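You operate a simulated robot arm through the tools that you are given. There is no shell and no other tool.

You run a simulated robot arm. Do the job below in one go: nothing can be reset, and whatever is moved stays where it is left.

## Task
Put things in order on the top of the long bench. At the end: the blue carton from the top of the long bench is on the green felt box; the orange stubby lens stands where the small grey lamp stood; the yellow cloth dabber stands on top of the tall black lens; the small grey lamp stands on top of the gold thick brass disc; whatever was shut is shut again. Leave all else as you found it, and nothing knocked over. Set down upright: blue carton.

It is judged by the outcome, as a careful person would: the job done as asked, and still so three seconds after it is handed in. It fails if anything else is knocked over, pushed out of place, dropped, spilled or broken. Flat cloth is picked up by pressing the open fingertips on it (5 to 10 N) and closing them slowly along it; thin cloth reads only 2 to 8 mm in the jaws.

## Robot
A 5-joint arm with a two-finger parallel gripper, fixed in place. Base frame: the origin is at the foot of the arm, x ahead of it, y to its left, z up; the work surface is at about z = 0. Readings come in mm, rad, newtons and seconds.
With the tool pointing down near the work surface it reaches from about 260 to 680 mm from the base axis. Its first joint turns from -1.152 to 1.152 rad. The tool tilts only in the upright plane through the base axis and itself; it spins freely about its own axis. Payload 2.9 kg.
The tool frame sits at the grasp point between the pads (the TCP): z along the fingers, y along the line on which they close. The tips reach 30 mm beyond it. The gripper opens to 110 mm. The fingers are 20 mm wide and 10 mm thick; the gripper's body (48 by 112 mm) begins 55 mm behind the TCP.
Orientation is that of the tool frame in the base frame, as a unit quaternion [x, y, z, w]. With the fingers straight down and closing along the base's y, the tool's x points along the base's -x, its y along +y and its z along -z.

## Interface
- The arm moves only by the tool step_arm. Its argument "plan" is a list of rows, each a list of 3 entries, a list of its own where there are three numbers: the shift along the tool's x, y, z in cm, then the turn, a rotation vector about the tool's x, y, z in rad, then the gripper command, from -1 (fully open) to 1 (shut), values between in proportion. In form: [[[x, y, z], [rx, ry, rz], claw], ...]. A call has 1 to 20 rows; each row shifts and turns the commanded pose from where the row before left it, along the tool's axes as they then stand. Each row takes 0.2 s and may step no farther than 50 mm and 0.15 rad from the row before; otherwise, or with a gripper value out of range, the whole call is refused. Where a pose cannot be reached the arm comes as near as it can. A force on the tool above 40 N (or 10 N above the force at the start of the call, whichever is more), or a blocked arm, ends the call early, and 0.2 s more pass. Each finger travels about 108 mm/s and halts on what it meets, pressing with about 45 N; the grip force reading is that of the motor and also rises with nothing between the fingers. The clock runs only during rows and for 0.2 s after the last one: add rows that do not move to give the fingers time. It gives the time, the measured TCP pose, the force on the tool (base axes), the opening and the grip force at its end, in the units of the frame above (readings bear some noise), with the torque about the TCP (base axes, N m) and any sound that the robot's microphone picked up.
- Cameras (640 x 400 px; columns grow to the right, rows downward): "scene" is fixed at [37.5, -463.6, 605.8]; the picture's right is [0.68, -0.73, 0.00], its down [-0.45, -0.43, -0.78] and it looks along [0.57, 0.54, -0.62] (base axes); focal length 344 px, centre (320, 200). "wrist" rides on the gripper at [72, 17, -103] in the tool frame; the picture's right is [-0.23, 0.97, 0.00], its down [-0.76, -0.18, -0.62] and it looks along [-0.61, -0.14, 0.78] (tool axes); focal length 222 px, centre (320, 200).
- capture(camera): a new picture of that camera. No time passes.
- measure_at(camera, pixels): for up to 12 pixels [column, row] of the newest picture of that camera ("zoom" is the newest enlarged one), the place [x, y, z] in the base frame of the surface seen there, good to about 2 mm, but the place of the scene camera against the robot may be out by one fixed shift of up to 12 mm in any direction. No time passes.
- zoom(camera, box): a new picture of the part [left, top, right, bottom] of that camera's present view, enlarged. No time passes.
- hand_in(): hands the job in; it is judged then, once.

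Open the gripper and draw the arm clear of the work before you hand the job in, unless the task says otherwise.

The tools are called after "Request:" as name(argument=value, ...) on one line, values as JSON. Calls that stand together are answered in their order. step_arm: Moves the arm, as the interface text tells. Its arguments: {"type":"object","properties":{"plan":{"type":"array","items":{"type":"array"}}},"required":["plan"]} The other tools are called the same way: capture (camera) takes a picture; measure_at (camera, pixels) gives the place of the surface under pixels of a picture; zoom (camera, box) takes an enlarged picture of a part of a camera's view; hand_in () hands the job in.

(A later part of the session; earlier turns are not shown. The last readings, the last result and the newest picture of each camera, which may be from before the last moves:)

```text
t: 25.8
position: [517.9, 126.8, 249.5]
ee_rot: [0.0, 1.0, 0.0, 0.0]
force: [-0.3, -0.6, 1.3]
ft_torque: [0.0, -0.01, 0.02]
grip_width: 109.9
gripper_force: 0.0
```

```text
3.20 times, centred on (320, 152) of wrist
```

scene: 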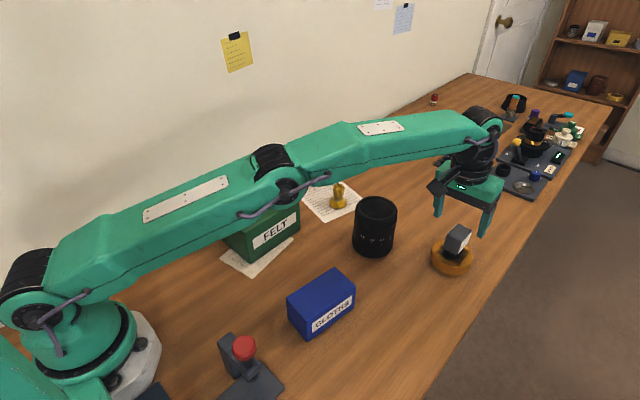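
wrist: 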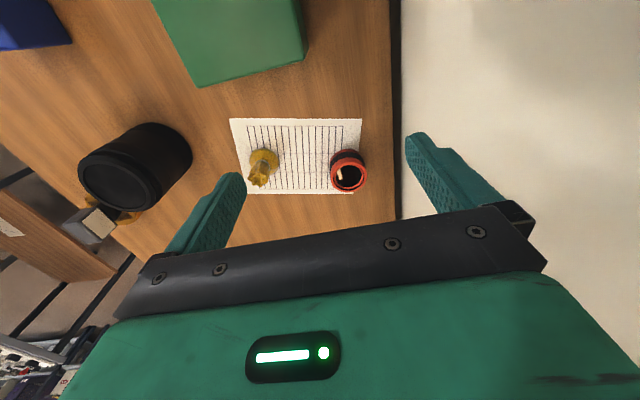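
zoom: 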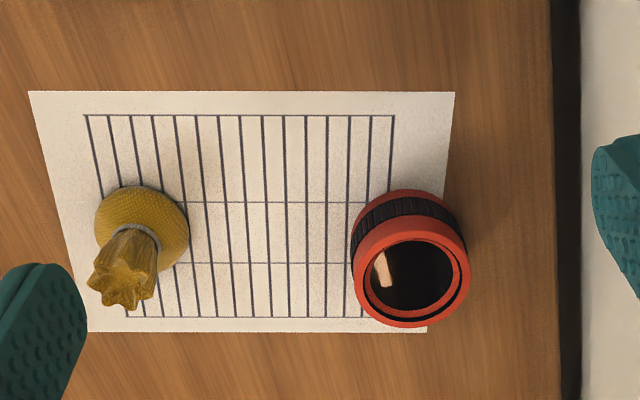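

The orange lens' top ring is centred at about (349,174) in the wrist view; the dabber is at (262,165). I measure their rims.

Request:
measure_at(camera="zoom", pixels=[[358, 275], [466, 275], [412, 222], [412, 322], [362, 210], [462, 220], [412, 200], [356, 240], [440, 230], [380, 230], [525, 250], [556, 250]])

Request:
measure_at(camera="wrist", pixels=[[260, 150], [250, 160], [278, 160], [262, 172], [258, 180], [248, 177], [268, 174], [255, 184], [265, 150], [242, 160], [150, 165], [200, 60]])

```text
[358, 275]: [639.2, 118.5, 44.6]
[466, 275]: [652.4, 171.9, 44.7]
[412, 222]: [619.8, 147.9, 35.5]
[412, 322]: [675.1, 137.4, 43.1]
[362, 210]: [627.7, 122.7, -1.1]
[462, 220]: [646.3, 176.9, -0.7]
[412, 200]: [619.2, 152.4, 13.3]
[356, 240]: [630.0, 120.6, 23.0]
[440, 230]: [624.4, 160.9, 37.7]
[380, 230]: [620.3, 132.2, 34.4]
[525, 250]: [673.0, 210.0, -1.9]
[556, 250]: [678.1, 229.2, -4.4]
```

```text
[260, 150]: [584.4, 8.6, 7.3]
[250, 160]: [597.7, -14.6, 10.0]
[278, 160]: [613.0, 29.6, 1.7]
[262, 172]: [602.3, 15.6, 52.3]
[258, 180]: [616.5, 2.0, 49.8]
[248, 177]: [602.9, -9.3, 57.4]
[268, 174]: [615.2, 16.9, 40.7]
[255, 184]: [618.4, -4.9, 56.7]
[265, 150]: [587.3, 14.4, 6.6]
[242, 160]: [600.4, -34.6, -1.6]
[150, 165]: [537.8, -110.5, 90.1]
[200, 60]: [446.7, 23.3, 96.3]
```

The orange lens: centre ≈ (647, 144.5), diameter ≈ 56, top z ≈ 45; radius from base 663, so vertical approach works. I move above it at z = 110.

Request:
step_arm(plan=[[[-2.58, 0.354, 2.79], [0, 0, 0], -1], [[-2.58, 0.354, 2.79], [0, 0, 0], -1], [[-2.58, 0.354, 2.79], [0, 0, 0], -1], [[-2.58, 0.354, 2.79], [0, 0, 0], -1], [[-2.58, 0.354, 2.79], [0, 0, 0], -1], [[0, 0, 0], [0, 0, 0], -1], [[0, 0, 0], [0, 0, 0], -1]])

Request:
capture(camera="wrist")

Request:
capture(camera="scene")

Request:
zoom(camera="wrist", box=[240, 60, 440, 185])

```text
t: 27.4
position: [645.6, 143.4, 110.1]
ee_rot: [0.0, 1.0, 0.0, 0.0]
force: [0.2, -0.5, 0.2]
ft_torque: [0.0, -0.03, -0.01]
grip_width: 110.1
gripper_force: 0.2
```

```text
taken
```

wrist: 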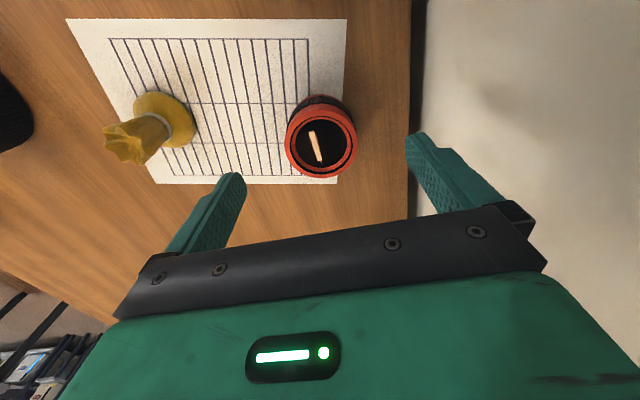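

```text
taken
```

scene: 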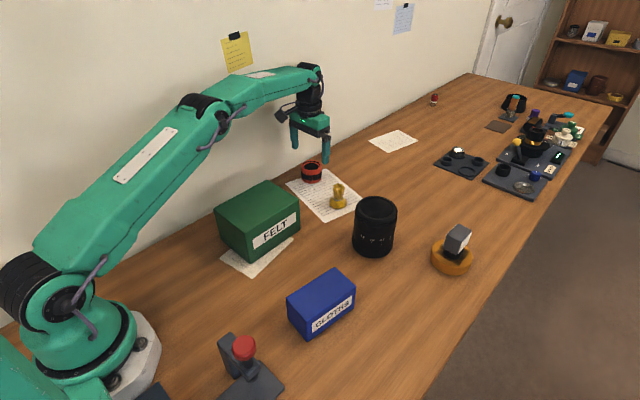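

```text
3.20 times, centred on (340, 122) of wrist
```

zoom: 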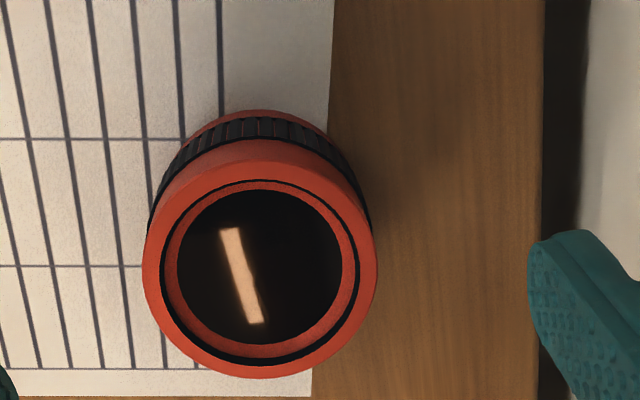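

I refine the lens centre from this closer view.

Request:
measure_at(camera="zoom", pixels=[[150, 265], [371, 265], [260, 150], [260, 372], [180, 190], [340, 190], [180, 345], [345, 345], [155, 200], [366, 215]])

Request:
measure_at(camera="scene", pixels=[[200, 130], [230, 95], [150, 190], [235, 120], [160, 155]])

```text
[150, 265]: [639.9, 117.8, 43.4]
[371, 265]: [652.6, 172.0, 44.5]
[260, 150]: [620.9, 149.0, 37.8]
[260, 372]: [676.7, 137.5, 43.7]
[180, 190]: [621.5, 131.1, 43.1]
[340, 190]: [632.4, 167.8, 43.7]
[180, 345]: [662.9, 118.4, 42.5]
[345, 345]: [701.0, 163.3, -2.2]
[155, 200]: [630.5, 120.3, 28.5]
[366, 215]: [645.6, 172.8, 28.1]
```

```text
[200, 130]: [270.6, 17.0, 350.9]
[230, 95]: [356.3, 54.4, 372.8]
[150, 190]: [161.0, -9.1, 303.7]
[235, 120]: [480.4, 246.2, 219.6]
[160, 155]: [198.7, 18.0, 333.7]
```

Lens centre fits to (648.3, 144), radius ≈ 28.8. I correct and descend to z ≈ 38 (tips ≈ 8 mm above the bench).

Request:
step_arm(plan=[[[-0.27, 0.06, 0], [0, 0, 0], -1], [[0, 0, 2.8], [0, 0, 0], -1], [[0, 0, 2.8], [0, 0, 0], -1], [[0, 0, 1.6], [0, 0, 0], -1], [[0, 0, 0], [0, 0, 0], -1], [[0, 0, 0], [0, 0, 0], -1]])

Request:
capture(camera="wrist")

Request:
capture(camera="scene")

```text
t: 28.8
position: [647.8, 145.0, 37.3]
ee_rot: [0.0, 1.0, 0.001, 0.001]
force: [0.0, -0.8, -0.3]
ft_torque: [0.0, -0.01, 0.0]
grip_width: 110.0
gripper_force: 0.1
```

```text
taken
```

wrist: 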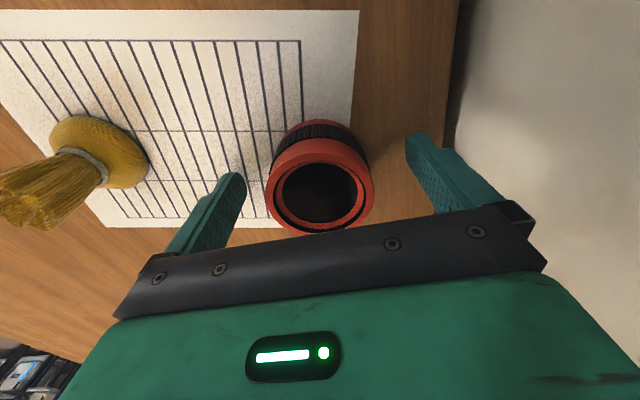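

```text
taken
```

scene: 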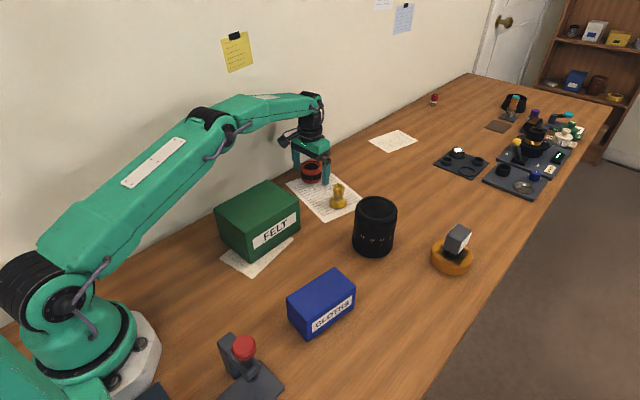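

The lens is centred between the fingers at col 320. I close gradually on it.

Request:
step_arm(plan=[[[0, 0, 0], [0, 0, 0], -0.5], [[0, 0, 0], [0, 0, 0], -0.2], [[0, 0, 0], [0, 0, 0], -0.1], [[0, 0, 0], [0, 0, 0], -0.04], [[0, 0, 0], [0, 0, 0], 0.02], [[0, 0, 0], [0, 0, 0], 0.15], [[0, 0, 0], [0, 0, 0], 0.15], [[0, 0, 0], [0, 0, 0], 0.15]])

Request:
capture(camera="wrist")

```text
t: 30.6
position: [648.0, 145.6, 37.4]
ee_rot: [-0.001, 1.0, 0.0, 0.0]
force: [-0.4, -0.2, 1.4]
ft_torque: [-0.04, 0.0, 0.07]
grip_width: 57.7
gripper_force: 45.0
```

```text
taken
```

wrist: 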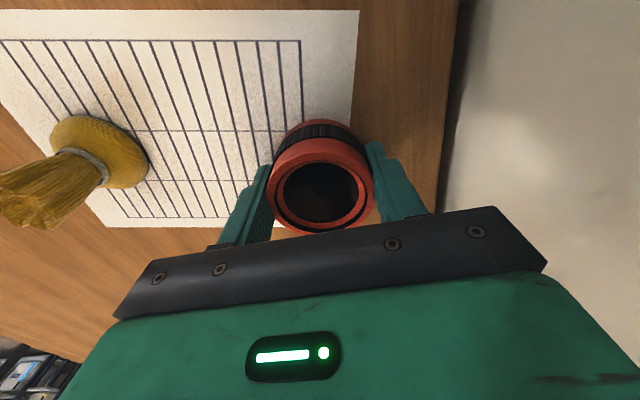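

Gripped at 57.7 mm. I lift slowly, then to about z = 200.

Request:
step_arm(plan=[[[0, 0, -0.5], [0, 0, 0], 0.15], [[0, 0, -1.0], [0, 0, 0], 0.15], [[0, 0, -2.0], [0, 0, 0], 0.15], [[0, 0, -3.0], [0, 0, 0], 0.15], [[0.5, 0, -3.2], [0, 0, 0], 0.15], [[0.5, 0, -3.2], [0, 0, 0], 0.15], [[0.5, 0, -3.3], [0, 0, 0], 0.15], [[0, 0, 0], [0, 0, 0], 0.15], [[0, 0, 0], [0, 0, 0], 0.15]])

Request:
capture(camera="wrist")

Request:
capture(camera="scene")

```text
t: 32.6
position: [631.2, 145.4, 199.5]
ee_rot: [-0.001, 1.0, 0.0, 0.0]
force: [0.6, 0.4, -0.5]
ft_torque: [0.03, -0.02, 0.02]
grip_width: 57.5
gripper_force: 45.1
```

```text
taken
```

wrist: 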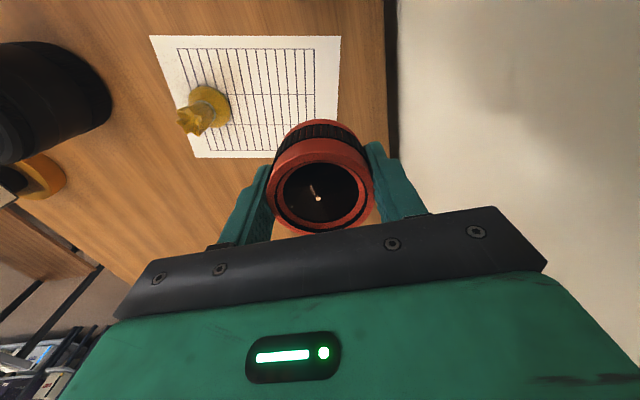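

```text
taken
```

scene: 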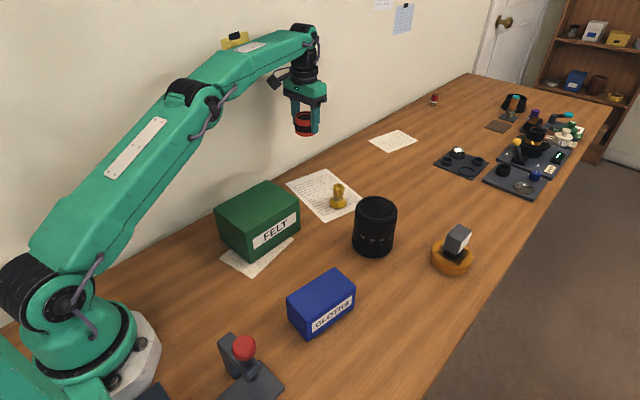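

The lens is held and the ruled sheet stayed. I carry it at z = 200 to above the lamp's old place (448, −335).

Request:
step_arm(plan=[[[1.525, -4.005, 0], [0, 0, 0], 0.15], [[1.525, -4.005, 0], [0, 0, 0], 0.15], [[1.525, -4.005, 0], [0, 0, 0], 0.15], [[1.525, -4.005, 0], [0, 0, 0], 0.15], [[1.525, -4.005, 0], [0, 0, 0], 0.15], [[1.525, -4.005, 0], [0, 0, 0], 0.15], [[1.525, -4.005, 0], [0, 0, 0], 0.15], [[1.525, -4.005, 0], [0, 0, 0], 0.15], [[1.525, -4.005, 0], [0, 0, 0], 0.15], [[1.525, -4.005, 0], [0, 0, 0], 0.15], [[1.525, -4.005, 0], [0, 0, 0], 0.15], [[1.525, -4.005, 0], [0, 0, 0], 0.15], [[0, 0, 0], [0, 0, 0], 0.15], [[0, 0, 0], [0, 0, 0], 0.15]])

Request:
capture(camera="wrist")

```text
t: 35.6
position: [450.0, -333.5, 200.1]
ee_rot: [0.001, 1.0, 0.0, 0.001]
force: [0.0, 0.7, -0.9]
ft_torque: [0.0, 0.02, 0.01]
grip_width: 57.7
gripper_force: 45.1
```

```text
taken
```

wrist: 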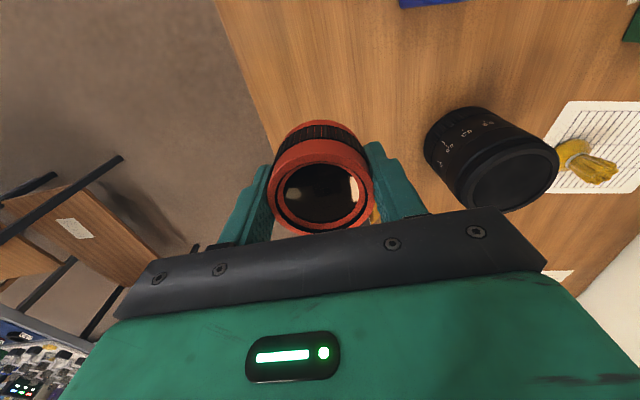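

At (450,−333.5,200); I correct (−2,−1.7) mm and lower to about 3 mm above contact.

Request:
step_arm(plan=[[[0.2, -0.17, 0], [0, 0, 0], 0.15], [[0, 0, 4.0], [0, 0, 0], 0.15], [[0, 0, 4.0], [0, 0, 0], 0.15], [[0, 0, 4.0], [0, 0, 0], 0.15], [[0, 0, 2.5], [0, 0, 0], 0.15], [[0, 0, 1.3], [0, 0, 0], 0.15], [[0, 0, 0], [0, 0, 0], 0.15], [[0, 0, 0], [0, 0, 0], 0.15]])

```text
t: 37.4
position: [446.7, -334.9, 41.5]
ee_rot: [0.0, 1.0, 0.0, 0.0]
force: [0.0, -0.5, -2.1]
ft_torque: [0.01, 0.02, 0.01]
grip_width: 57.6
gripper_force: 45.2
```

At z 41.5 with the lens bottom ≈ 4 mm above the bench. I lower 3 mm, then watch for contact.

Request:
step_arm(plan=[[[-0.08, 0, 0.15], [0, 0, 0], 0.15], [[0, 0, 0.1], [0, 0, 0], 0.15], [[0, 0, 0.08], [0, 0, 0], 0.15], [[0, 0, 0], [0, 0, 0], 0.15]])

```text
t: 38.4
position: [448.9, -334.7, 37.5]
ee_rot: [0.0, 1.0, 0.0, 0.0]
force: [0.1, 0.9, -1.1]
ft_torque: [-0.01, -0.01, -0.01]
grip_width: 57.4
gripper_force: 44.7
```

Request:
step_arm(plan=[[[0, 0, 0.08], [0, 0, 0], 0.15], [[0, 0, 0], [0, 0, 0], 0.15]])

```text
t: 39.0
position: [448.2, -333.8, 38.0]
ee_rot: [0.001, 1.0, 0.0, -0.001]
force: [-0.5, 1.4, 4.2]
ft_torque: [0.1, 0.02, 0.04]
grip_width: 57.5
gripper_force: 45.2
```

Contact with the bench (+4 N). I release slowly and then rise, then check the result.

Request:
step_arm(plan=[[[0, 0, 0], [0, 0, 0], -0.06], [[0, 0, 0], [0, 0, 0], -0.12], [[0, 0, 0], [0, 0, 0], -0.25], [[0, 0, 0], [0, 0, 0], -0.5], [[0, 0, 0], [0, 0, 0], -1], [[0, 0, 0], [0, 0, 0], -1], [[0, 0, -2.0], [0, 0, 0], -1], [[0, 0, -4.0], [0, 0, 0], -1], [[0, 0, -4.0], [0, 0, 0], -1], [[0, 0, -4.0], [0, 0, 0], -1], [[0, 0, 0], [0, 0, 0], -1]])

Request:
capture(camera="wrist")

Request:
capture(camera="scene")

```text
t: 41.4
position: [445.6, -337.3, 177.4]
ee_rot: [0.001, 1.0, 0.001, 0.0]
force: [0.2, -0.5, 0.5]
ft_torque: [0.02, 0.01, 0.01]
grip_width: 110.0
gripper_force: 0.1
```

```text
taken
```

wrist: 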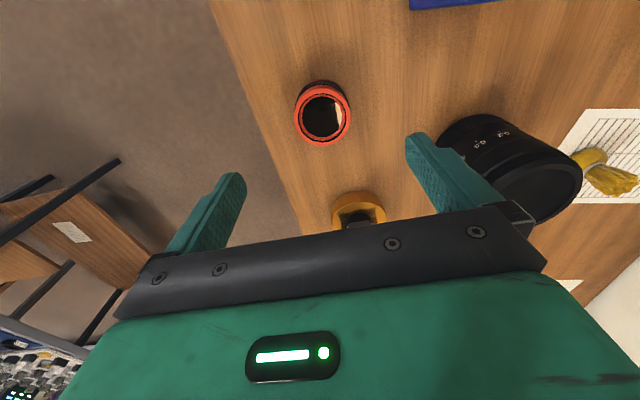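

```text
taken
```

scene: 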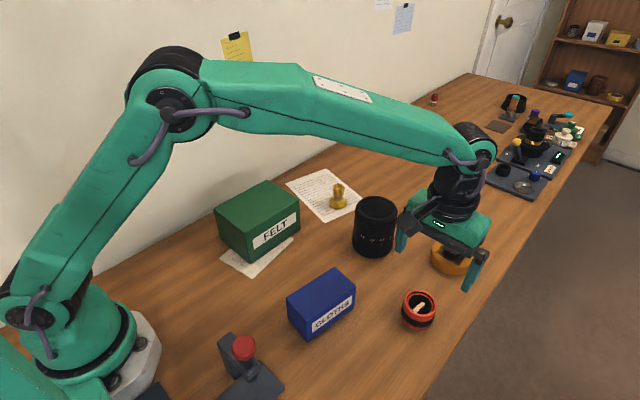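

The orange lens stands where the lamp was. Now I go to a viewing pose for the dabber near (600, 3).

Request:
step_arm(plan=[[[0, 0, -3.0], [0, 0, 0], -1], [[-0.5, 4.06, -0.2], [0, 0, 0], -1], [[-0.5, 4.06, -0.2], [0, 0, 0], -1], [[-0.5, 4.06, -0.2], [0, 0, 0], -1], [[-0.5, 4.06, -0.2], [0, 0, 0], -1], [[-0.5, 4.06, -0.2], [0, 0, 0], -1], [[-0.5, 4.06, 0], [0, 0, 0], -1], [[-0.5, 4.06, 0], [0, 0, 0], -1], [[-0.5, 4.06, 0], [0, 0, 0], -1], [[0, 0, 0], [0, 0, 0], -1], [[0, 0, 0], [0, 0, 0], -1]])

Request:
capture(camera="wrist")

Request:
zoom(camera="wrist", box=[240, 100, 400, 200])

```text
t: 43.8
position: [487.6, -10.8, 215.7]
ee_rot: [0.001, 1.0, 0.0, 0.0]
force: [0.5, 0.3, 0.1]
ft_torque: [0.0, 0.01, -0.02]
grip_width: 109.9
gripper_force: 0.1
```

```text
taken
```

wrist: 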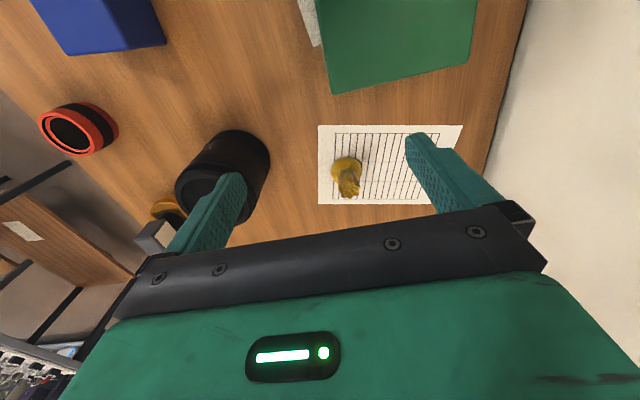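

```text
4.00 times, centred on (320, 150) of wrist
```

zoom: 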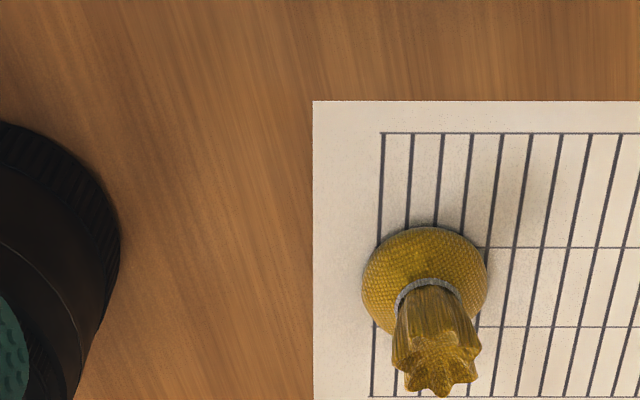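

The dabber's tuft is at about (347,185). I move directly above it at z = 150 for a closer look.

Request:
step_arm(plan=[[[-3.8, 0.47, 2.17], [0, 0, 0], -1], [[-3.8, 0.47, 2.17], [0, 0, 0], -1], [[-3.8, 0.47, 2.17], [0, 0, 0], -1], [[0, 0, 0], [0, 0, 0], -1], [[0, 0, 0], [0, 0, 0], -1]])

Request:
capture(camera="wrist")

Request:
zoom(camera="wrist", box=[250, 80, 410, 180])

Request:
capture(camera="scene")

Request:
zoom(camera="scene", box=[290, 150, 410, 225])

```text
t: 45.0
position: [601.1, 2.7, 153.9]
ee_rot: [0.001, 1.0, 0.0, 0.001]
force: [-0.4, -0.8, 0.3]
ft_torque: [0.02, 0.03, -0.04]
grip_width: 110.0
gripper_force: 0.0
```

```text
taken
```

wrist: 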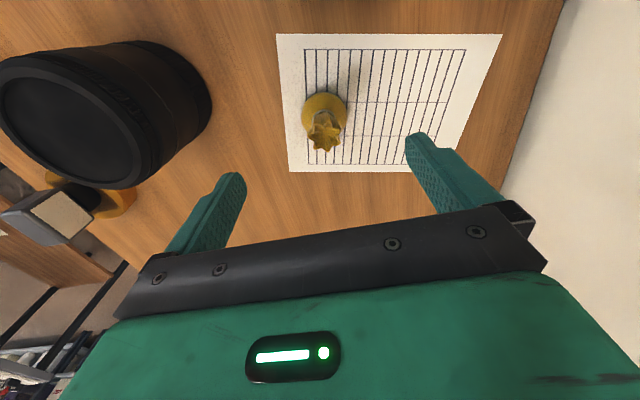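

```text
4.00 times, centred on (330, 130) of wrist
```

zoom: 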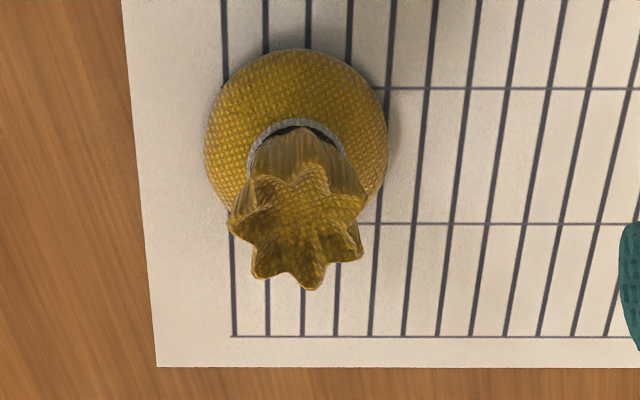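

```text
taken
```

scene: 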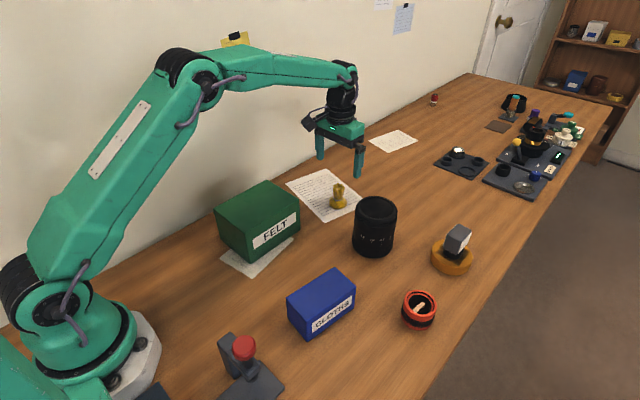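

```text
5.33 times, centred on (350, 188) of scene
```

zoom: 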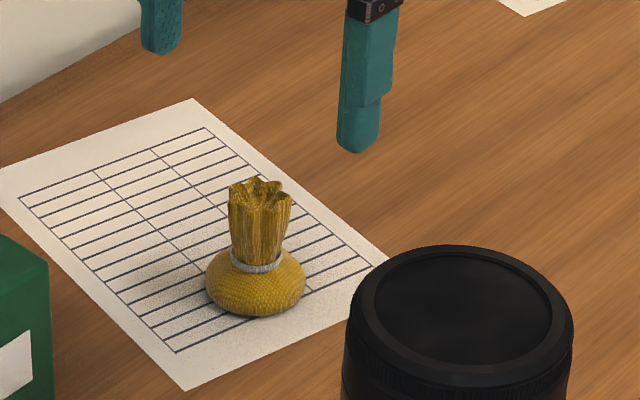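

I measure the dabber's tuft and bulb points in the wrist picture.

Request:
measure_at(camera="wrist", pixels=[[325, 136], [309, 138], [339, 138], [326, 150], [326, 124], [302.5, 117], [346, 117], [326, 94], [326, 105], [318, 112], [335, 112], [325, 143]])

Request:
measure_at(camera="scene", pixels=[[338, 186], [334, 186], [343, 188], [338, 194], [338, 199.5], [338, 205], [329, 203], [346, 203], [338, 209]])

```text
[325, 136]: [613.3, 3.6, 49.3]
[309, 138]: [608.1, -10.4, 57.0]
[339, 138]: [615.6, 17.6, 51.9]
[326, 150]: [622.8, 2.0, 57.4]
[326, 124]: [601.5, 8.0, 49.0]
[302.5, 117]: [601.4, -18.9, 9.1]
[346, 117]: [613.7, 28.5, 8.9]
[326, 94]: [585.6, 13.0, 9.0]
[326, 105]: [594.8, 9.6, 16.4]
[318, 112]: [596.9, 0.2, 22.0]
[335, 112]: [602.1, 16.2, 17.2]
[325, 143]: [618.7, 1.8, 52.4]
```

```text
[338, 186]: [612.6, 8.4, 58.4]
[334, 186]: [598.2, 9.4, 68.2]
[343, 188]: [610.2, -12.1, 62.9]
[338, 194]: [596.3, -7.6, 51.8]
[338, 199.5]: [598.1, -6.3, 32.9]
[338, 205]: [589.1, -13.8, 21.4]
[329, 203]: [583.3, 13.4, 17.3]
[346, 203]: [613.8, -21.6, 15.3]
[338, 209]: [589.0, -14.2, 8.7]
```

Dabber axis is ≈ (609, 4.5), bulb radius ≈ 24, neck at z ≈ 26, tuft top z ≈ 58. Before gripping it, I fly to view the tall black lens' top to locate its centre precisely.

Request:
step_arm(plan=[[[2.02, -2.0, -3.0], [0, 0, 0], -1], [[2.02, -2.66, -2.6], [0, 0, 0], -1], [[2.02, -2.66, -2.0], [0, 0, 0], -1], [[2.02, -2.66, -1.0], [0, 0, 0], -1], [[2.02, -2.66, -1.0], [0, 0, 0], -1], [[2.02, -2.66, 0], [0, 0, 0], -1], [[0, 0, 0], [0, 0, 0], -1], [[0, 0, 0], [0, 0, 0], -1]])

Request:
capture(camera="wrist")

Request:
zoom(camera="wrist", box=[240, 100, 420, 212])

```text
t: 46.8
position: [479.5, -152.8, 250.5]
ee_rot: [0.0, 1.0, 0.0, 0.0]
force: [-0.4, -0.2, 0.3]
ft_torque: [0.0, 0.0, 0.01]
grip_width: 110.2
gripper_force: 0.1
```

```text
taken
```

wrist: 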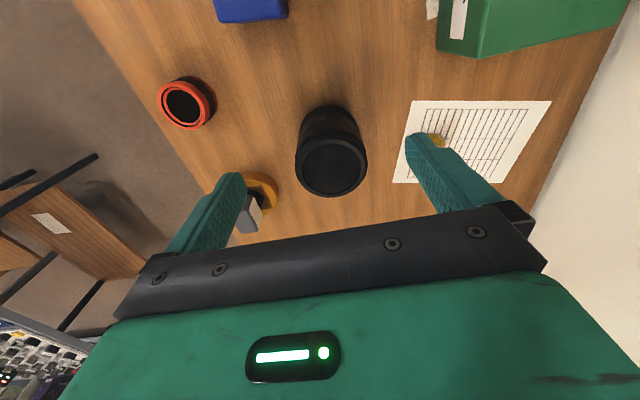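

```text
3.56 times, centred on (330, 156) of wrist
```

zoom: 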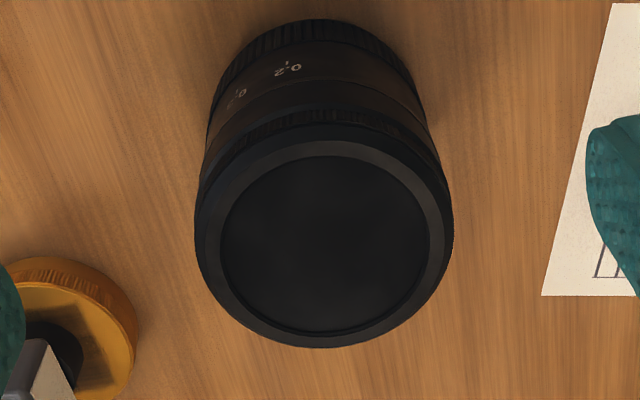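

The lens top is clearly seen: inner disc centre near zoom (325,243). I measure rim and inner points.

Request:
measure_at(camera="zoom", pixels=[[200, 240], [449, 240], [325, 343], [325, 132], [325, 240], [228, 240], [423, 240], [325, 325], [325, 165], [260, 180], [390, 180], [390, 300]])

Request:
measure_at(camera="wrist", pixels=[[160, 105], [215, 110], [187, 80], [185, 128], [255, 10], [280, 15], [233, 20], [480, 50]])

```text
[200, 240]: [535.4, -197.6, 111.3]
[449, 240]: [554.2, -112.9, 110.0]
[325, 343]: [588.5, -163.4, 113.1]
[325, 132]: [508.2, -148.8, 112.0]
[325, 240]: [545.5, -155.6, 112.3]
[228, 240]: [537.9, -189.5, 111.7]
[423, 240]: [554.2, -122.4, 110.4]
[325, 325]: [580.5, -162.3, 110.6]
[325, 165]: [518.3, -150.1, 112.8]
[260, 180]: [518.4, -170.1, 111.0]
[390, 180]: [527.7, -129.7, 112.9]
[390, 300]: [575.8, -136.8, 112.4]
```

```text
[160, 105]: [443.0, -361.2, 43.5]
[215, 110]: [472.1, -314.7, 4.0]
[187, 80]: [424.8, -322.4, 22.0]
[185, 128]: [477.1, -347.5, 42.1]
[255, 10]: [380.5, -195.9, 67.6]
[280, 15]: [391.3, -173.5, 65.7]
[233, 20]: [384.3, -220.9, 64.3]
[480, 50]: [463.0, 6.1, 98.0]
```

Lens top: centre ≈ (548, −156), z ≈ 112, inner disc radius ≈ 33. I return above the dabber at (609.5, 4.5), z ≈ 130.

Request:
step_arm(plan=[[[-2.6, 3.146, 1.0], [0, 0, 0], -1], [[-2.6, 3.146, 1.0], [0, 0, 0], -1], [[-2.6, 3.146, 1.0], [0, 0, 0], -1], [[-2.6, 3.146, 1.0], [0, 0, 0], -1], [[-2.6, 3.146, 1.0], [0, 0, 0], -1], [[0, 0, 3.5], [0, 0, 0], -1], [[0, 0, 3.5], [0, 0, 0], -1], [[0, 0, 0], [0, 0, 0], -1], [[0, 0, 0], [0, 0, 0], -1]])

Request:
capture(camera="wrist")

Request:
zoom(camera="wrist", box=[240, 90, 400, 190])

```text
t: 48.8
position: [609.2, 8.5, 130.0]
ee_rot: [0.001, 1.0, 0.0, -0.001]
force: [0.1, -0.2, 0.5]
ft_torque: [0.02, -0.03, 0.01]
grip_width: 109.9
gripper_force: 0.0
```

```text
taken
```

wrist: 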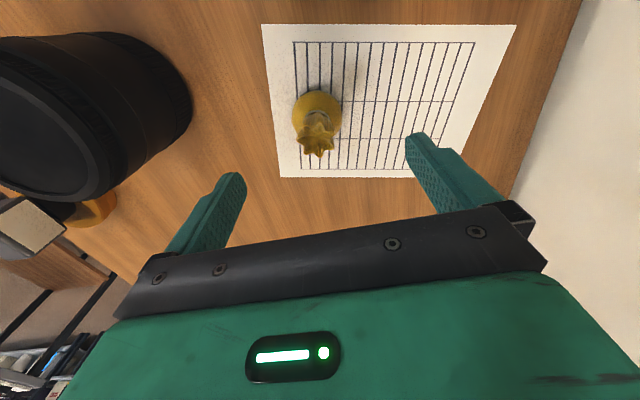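

```text
4.00 times, centred on (320, 140) of wrist
```

zoom: 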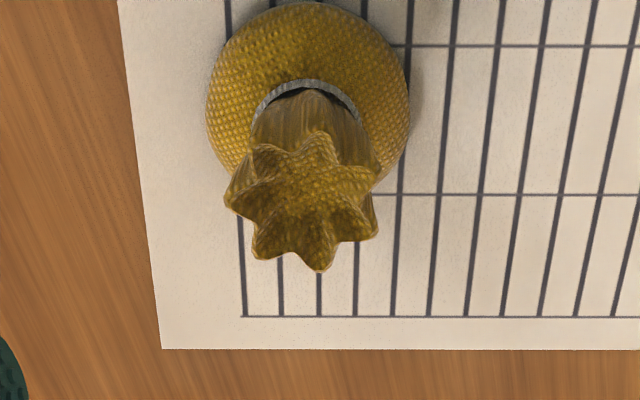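

I re-measure the tuft and bulb from this closer view.

Request:
measure_at(camera="zoom", pixels=[[303, 203], [232, 195], [372, 235], [318, 262], [316, 140], [270, 250], [370, 180], [208, 105], [408, 105], [308, 10]])

```text
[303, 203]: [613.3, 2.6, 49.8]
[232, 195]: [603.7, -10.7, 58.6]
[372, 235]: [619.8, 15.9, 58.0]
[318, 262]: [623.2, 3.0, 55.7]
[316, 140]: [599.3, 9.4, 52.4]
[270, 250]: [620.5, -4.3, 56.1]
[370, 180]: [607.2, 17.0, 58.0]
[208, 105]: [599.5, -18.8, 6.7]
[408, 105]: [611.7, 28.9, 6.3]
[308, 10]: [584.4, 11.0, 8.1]
```

Tuft centre ≈ (611, 4), about 3.8 mm to −y of the TCP by the picture. I correct, descend to z ≈ 100 and check.

Request:
step_arm(plan=[[[-0.12, -0.38, 0], [0, 0, 0], -1], [[0, 0, 3.0], [0, 0, 0], -1], [[0, 0, 0], [0, 0, 0], -1], [[0, 0, 0], [0, 0, 0], -1]])

Request:
capture(camera="wrist")

Request:
zoom(camera="wrist", box=[240, 90, 400, 190])

```text
t: 49.8
position: [611.5, 2.8, 99.3]
ee_rot: [0.0, 1.0, 0.0, 0.0]
force: [0.2, 0.8, -0.4]
ft_torque: [0.01, 0.0, 0.0]
grip_width: 110.1
gripper_force: 0.2
```

```text
taken
```

wrist: 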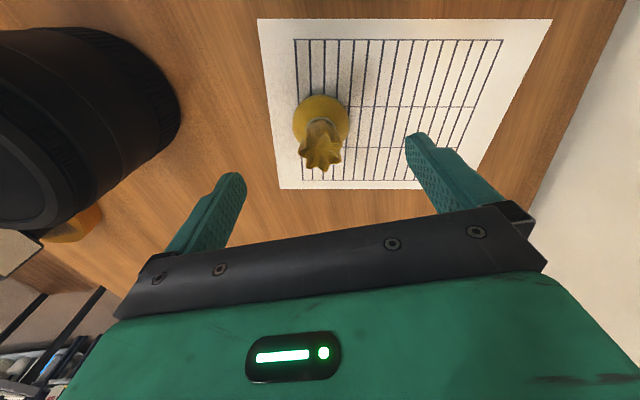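

```text
4.00 times, centred on (320, 140) of wrist
```

zoom: 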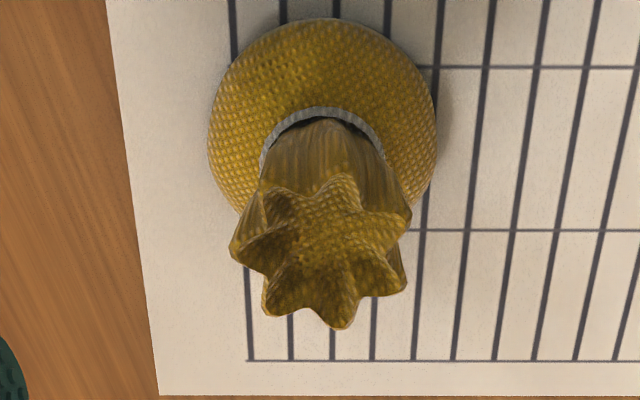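

The tuft is now centred (320.5,154). I descend to z ≈ 64 and close gradually on the tuft.

Request:
step_arm(plan=[[[0, 0, 2.0], [0, 0, 0], -1], [[0, 0, 1.55], [0, 0, 0], -1], [[0, 0, 0], [0, 0, 0], -0.4], [[0, 0, 0], [0, 0, 0], 0.1], [[0, 0, 0], [0, 0, 0], 0.35], [[0, 0, 0], [0, 0, 0], 0.45], [[0, 0, 0], [0, 0, 0], 0.55], [[0, 0, 0], [0, 0, 0], 0.65], [[0, 0, 0], [0, 0, 0], 0.75], [[0, 0, 0], [0, 0, 0], 0.75]])

Request:
capture(camera="wrist")

Request:
zoom(camera="scene", box=[290, 140, 390, 202])

```text
t: 52.0
position: [613.4, 3.2, 65.6]
ee_rot: [0.0, 1.0, -0.001, -0.001]
force: [0.2, -0.2, 0.4]
ft_torque: [0.0, -0.04, 0.01]
grip_width: 28.5
gripper_force: 45.1
```

```text
taken
```

wrist: 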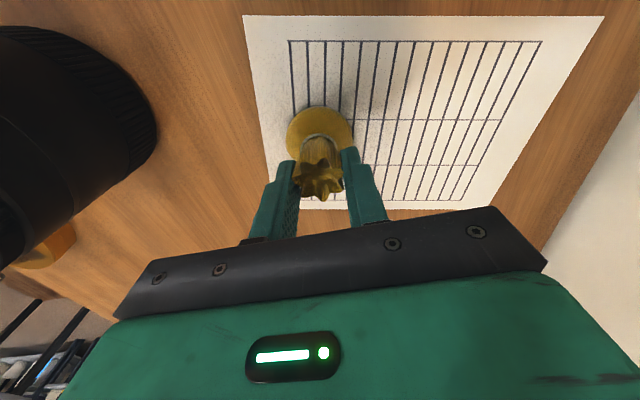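

```text
6.40 times, centred on (340, 171) of scene
```

zoom: 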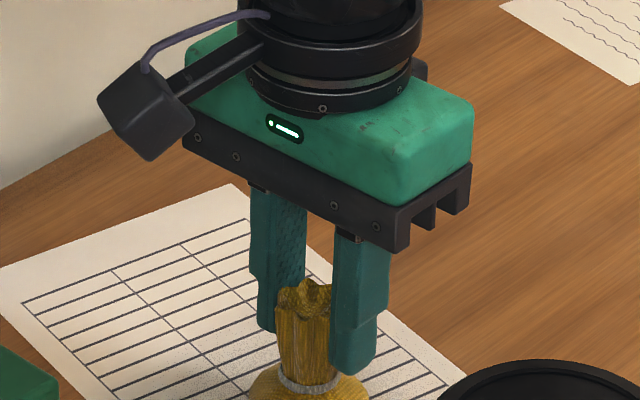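

Gripped at 28.5 mm on the tuft. I lift slowly and check it holds.

Request:
step_arm(plan=[[[0, 0, -0.5], [0, 0, 0], 0.75], [[0, 0, -1.0], [0, 0, 0], 0.75], [[0, 0, -2.0], [0, 0, 0], 0.75], [[0, 0, -3.5], [0, 0, 0], 0.75], [[0, 0, -4.0], [0, 0, 0], 0.75], [[0, 0, -4.0], [0, 0, 0], 0.75], [[0, 0, 0], [0, 0, 0], 0.75], [[0, 0, 0], [0, 0, 0], 0.75]])

Request:
capture(camera="wrist")

Request:
capture(camera="scene")

Request:
zoom(camera="scene", box=[280, 80, 400, 155])

```text
t: 53.8
position: [613.2, 2.6, 210.4]
ee_rot: [0.0, 1.0, 0.0, 0.0]
force: [0.1, -0.6, -0.4]
ft_torque: [0.0, -0.01, 0.03]
grip_width: 27.9
gripper_force: 44.2
```

```text
taken
```

wrist: 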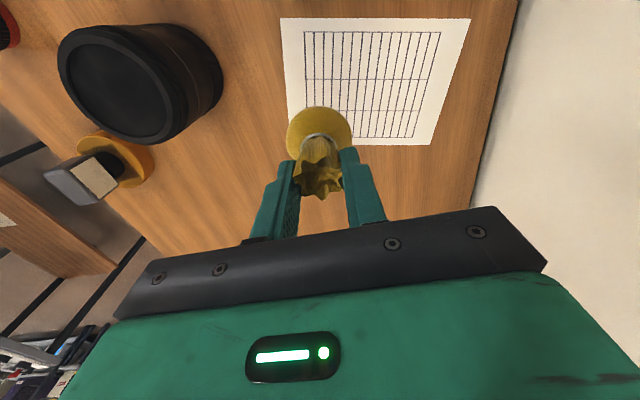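

```text
taken
```

scene: 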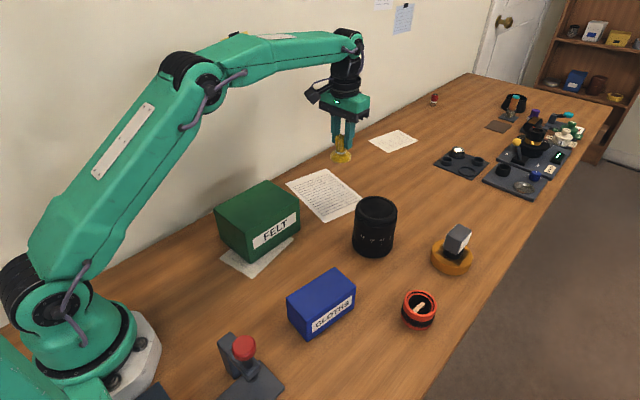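

```text
5.33 times, centred on (340, 118) of scene
```

zoom: 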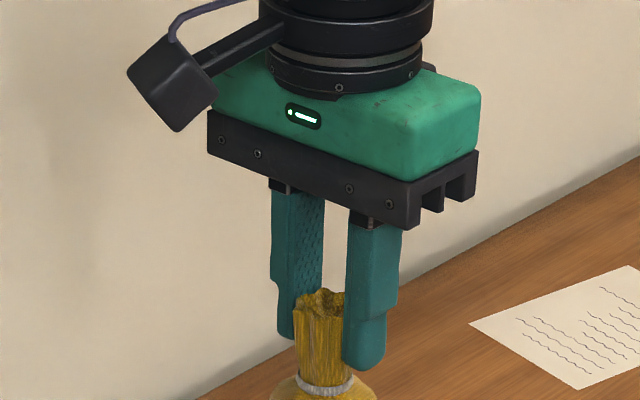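

The dabber hangs upright. I carry it to above the black lens (TCP target ≈ (551, −157)) at z = 210.

Request:
step_arm(plan=[[[1.54, -4.0, 0], [0, 0, 0], 0.75], [[1.54, -4.0, 0], [0, 0, 0], 0.75], [[1.54, -4.0, 0], [0, 0, 0], 0.75], [[1.53, -4.0, 0], [0, 0, 0], 0.75], [[0, 0, 0], [0, 0, 0], 0.75], [[0, 0, 0], [0, 0, 0], 0.75]])

Request:
capture(camera="wrist")

Request:
capture(camera="scene")

Request:
zoom(camera="scene", box=[320, 130, 440, 205])

```text
t: 55.2
position: [553.7, -158.5, 213.6]
ee_rot: [0.0, 1.0, 0.0, 0.0]
force: [-0.7, -0.1, 0.1]
ft_torque: [0.03, 0.01, 0.0]
grip_width: 27.3
gripper_force: 45.1
```

```text
taken
```

wrist: 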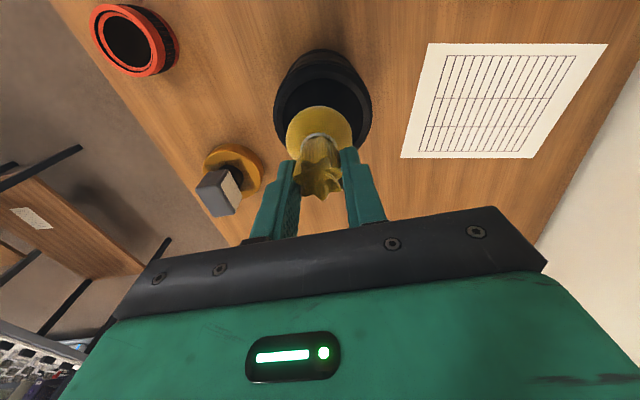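

```text
taken
```

scene: 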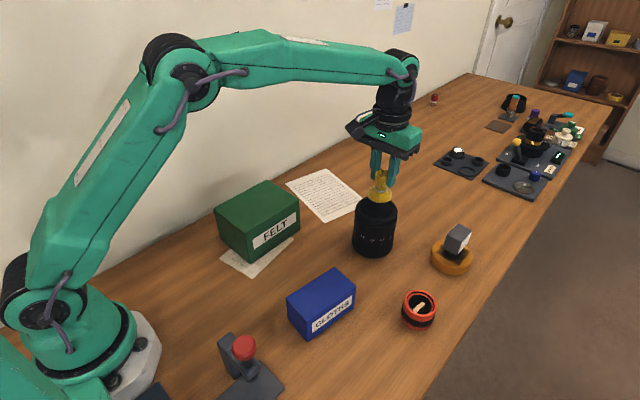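

```text
5.33 times, centred on (380, 168) of scene
```

zoom: 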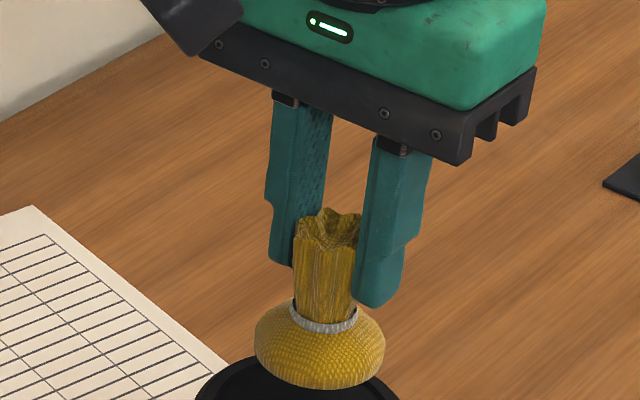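

The bulb sits a few mm off the lens centre toward (+x,−y) by both views. I shift (−2.5,+2.8) mm and lower 26 mm, then look again.

Request:
step_arm(plan=[[[0.25, 0.28, 0], [0, 0, 0], 0.75], [[0, 0, 1.6], [0, 0, 0], 0.75], [[0, 0, 1.0], [0, 0, 0], 0.75], [[0, 0, 0], [0, 0, 0], 0.75]])

Request:
capture(camera="wrist")

Request:
capture(camera="scene")

Request:
zoom(camera="scene", box=[325, 160, 425, 222])

```text
t: 56.2
position: [548.9, -154.4, 187.2]
ee_rot: [0.0, 1.0, 0.0, 0.0]
force: [-0.9, 0.8, -1.0]
ft_torque: [0.0, -0.03, 0.01]
grip_width: 27.5
gripper_force: 45.2
```

```text
taken
```

wrist: 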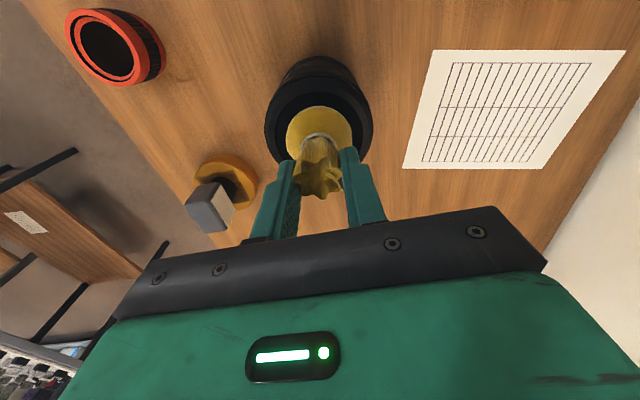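

```text
taken
```

scene: 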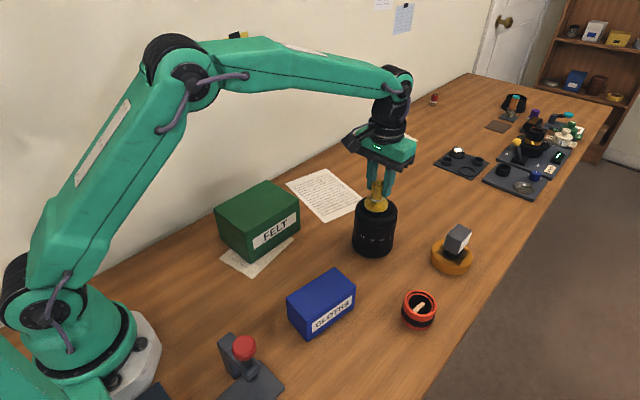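

```text
6.40 times, centred on (375, 191) of scene
```

zoom: 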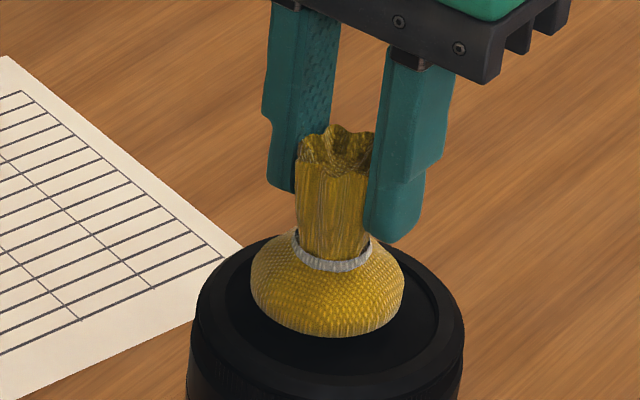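

The bulb is now centred over the lens top (bulb 286–352, rim 265–374 in the wrist view). I lower 6 mm, then step gently.

Request:
step_arm(plan=[[[0, 0, 0.3], [0, 0, 0], 0.75], [[0, 0, 0.3], [0, 0, 0], 0.75], [[0, 0, 0], [0, 0, 0], 0.75]])

```text
t: 57.0
position: [549.6, -155.2, 181.7]
ee_rot: [0.0, 1.0, 0.0, 0.0]
force: [-0.2, -0.3, 2.2]
ft_torque: [-0.05, 0.06, 0.0]
grip_width: 27.5
gripper_force: 45.0
```

Force z is +2.2 N, perhaps first touch. I lower 1 mm more and check.

Request:
step_arm(plan=[[[0, 0, 0.1], [0, 0, 0], 0.75], [[0, 0, 0], [0, 0, 0], 0.75]])

Request:
capture(camera="scene")

Request:
zoom(camera="scene", box=[325, 160, 425, 222])

```text
t: 57.6
position: [549.0, -154.3, 181.4]
ee_rot: [0.0, 1.0, 0.0, 0.001]
force: [0.2, -1.7, 8.0]
ft_torque: [-0.06, 0.0, 0.06]
grip_width: 27.5
gripper_force: 44.9
```

```text
taken
```

scene: 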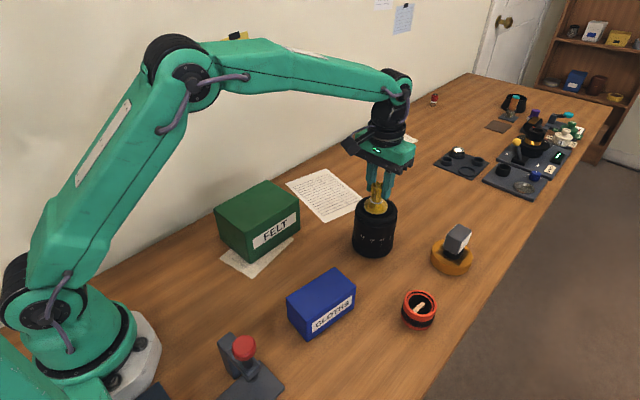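

```text
6.40 times, centred on (375, 191) of scene
```

zoom: 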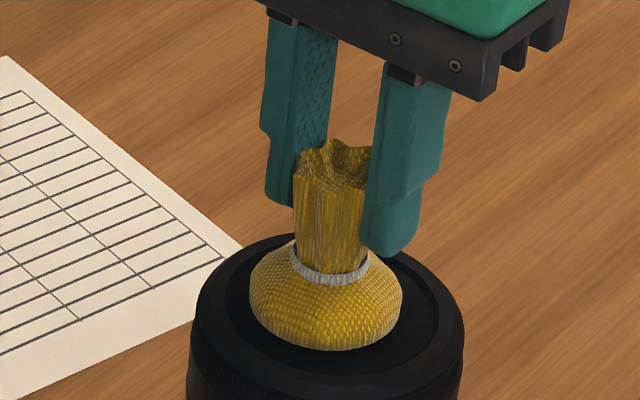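

Contact (+8 N): the dabber rests on the lens. I release slowly, opening symmetrically, and rise.

Request:
step_arm(plan=[[[0, 0, 0], [0, 0, 0], 0.5], [[0, 0, 0], [0, 0, 0], 0.45], [[0, 0, 0], [0, 0, 0], 0.4], [[0, 0, 0], [0, 0, 0], 0.3], [[0, 0, 0], [0, 0, 0], 0.1], [[0, 0, 0], [0, 0, 0], -0.2], [[0, 0, 0], [0, 0, 0], -0.5], [[0, 0, -1.0], [0, 0, 0], -0.5], [[0, 0, -3.0], [0, 0, 0], -0.5], [[0, 0, -4.0], [0, 0, 0], -0.5], [[0, 0, 0], [0, 0, 0], -0.5]])

Request:
capture(camera="wrist")

Request:
capture(camera="scene")

Request:
zoom(camera="scene", box=[325, 160, 425, 222])

```text
t: 60.0
position: [550.9, -155.3, 260.8]
ee_rot: [0.0, 1.0, 0.0, -0.001]
force: [0.6, -0.9, 0.2]
ft_torque: [-0.01, -0.01, 0.03]
grip_width: 82.3
gripper_force: 0.0
```

```text
taken
```

wrist: 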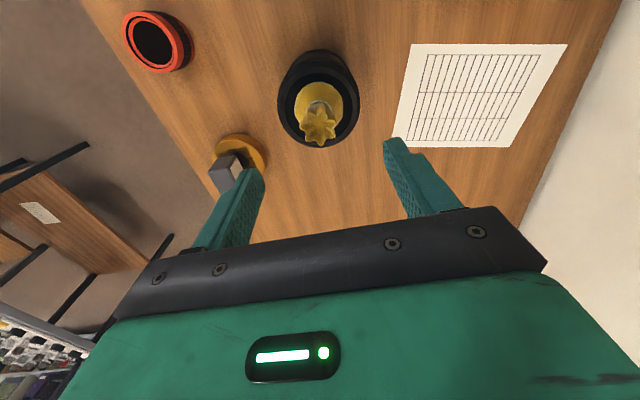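

```text
taken
```

scene: 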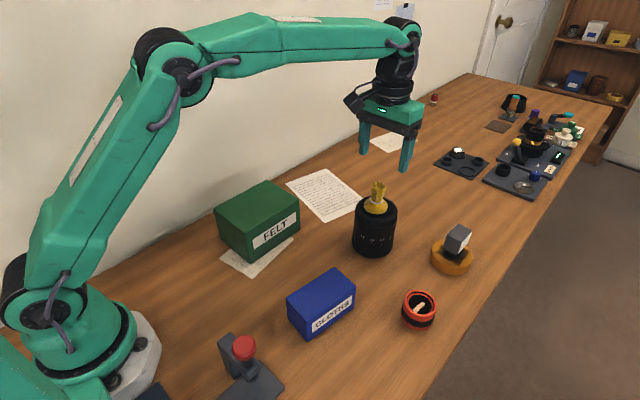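

```text
6.40 times, centred on (375, 191) of scene
```

zoom: 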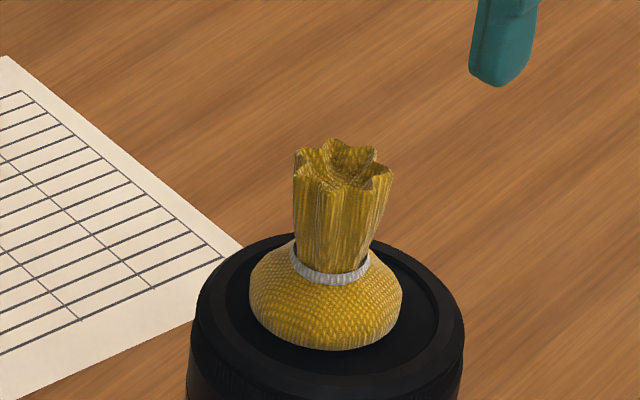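

The dabber stands on the lens. Now the carton: I move back to TCP (300, −190, 300) from where the wrist camera should see the whole carton.

Request:
step_arm(plan=[[[4.18, -0.58, -0.65], [0, 0, 0], -1], [[4.18, -0.58, -0.65], [0, 0, 0], -1], [[4.18, -0.58, -0.65], [0, 0, 0], -1], [[4.18, -0.58, -0.65], [0, 0, 0], -1], [[4.18, -0.58, -0.65], [0, 0, 0], -1], [[4.18, -0.58, -0.65], [0, 0, 0], -1], [[0, 0, 0], [0, 0, 0], -1], [[0, 0, 0], [0, 0, 0], -1]])

Request:
capture(camera="wrist")

Request:
capture(camera="scene")

```text
t: 61.8
position: [297.0, -188.3, 297.6]
ee_rot: [0.0, 1.0, 0.0, 0.0]
force: [-0.9, 0.2, -1.1]
ft_torque: [0.03, 0.0, 0.01]
grip_width: 110.0
gripper_force: 0.0
```

```text
taken
```

wrist: 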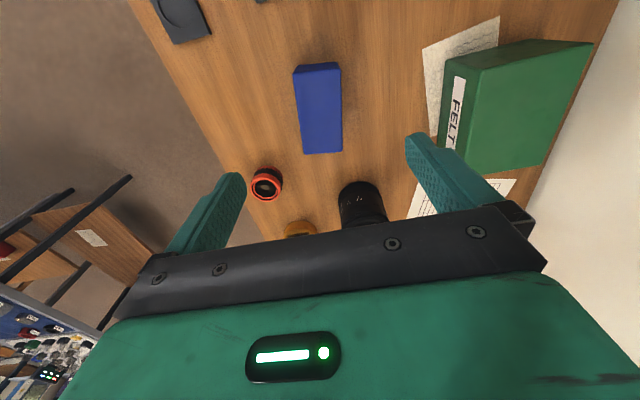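

```text
taken
```

scene: 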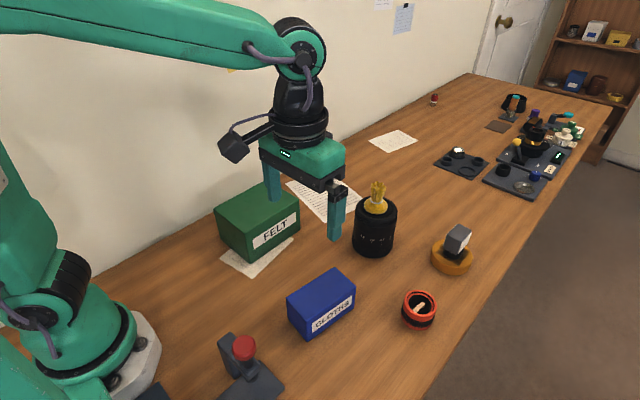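

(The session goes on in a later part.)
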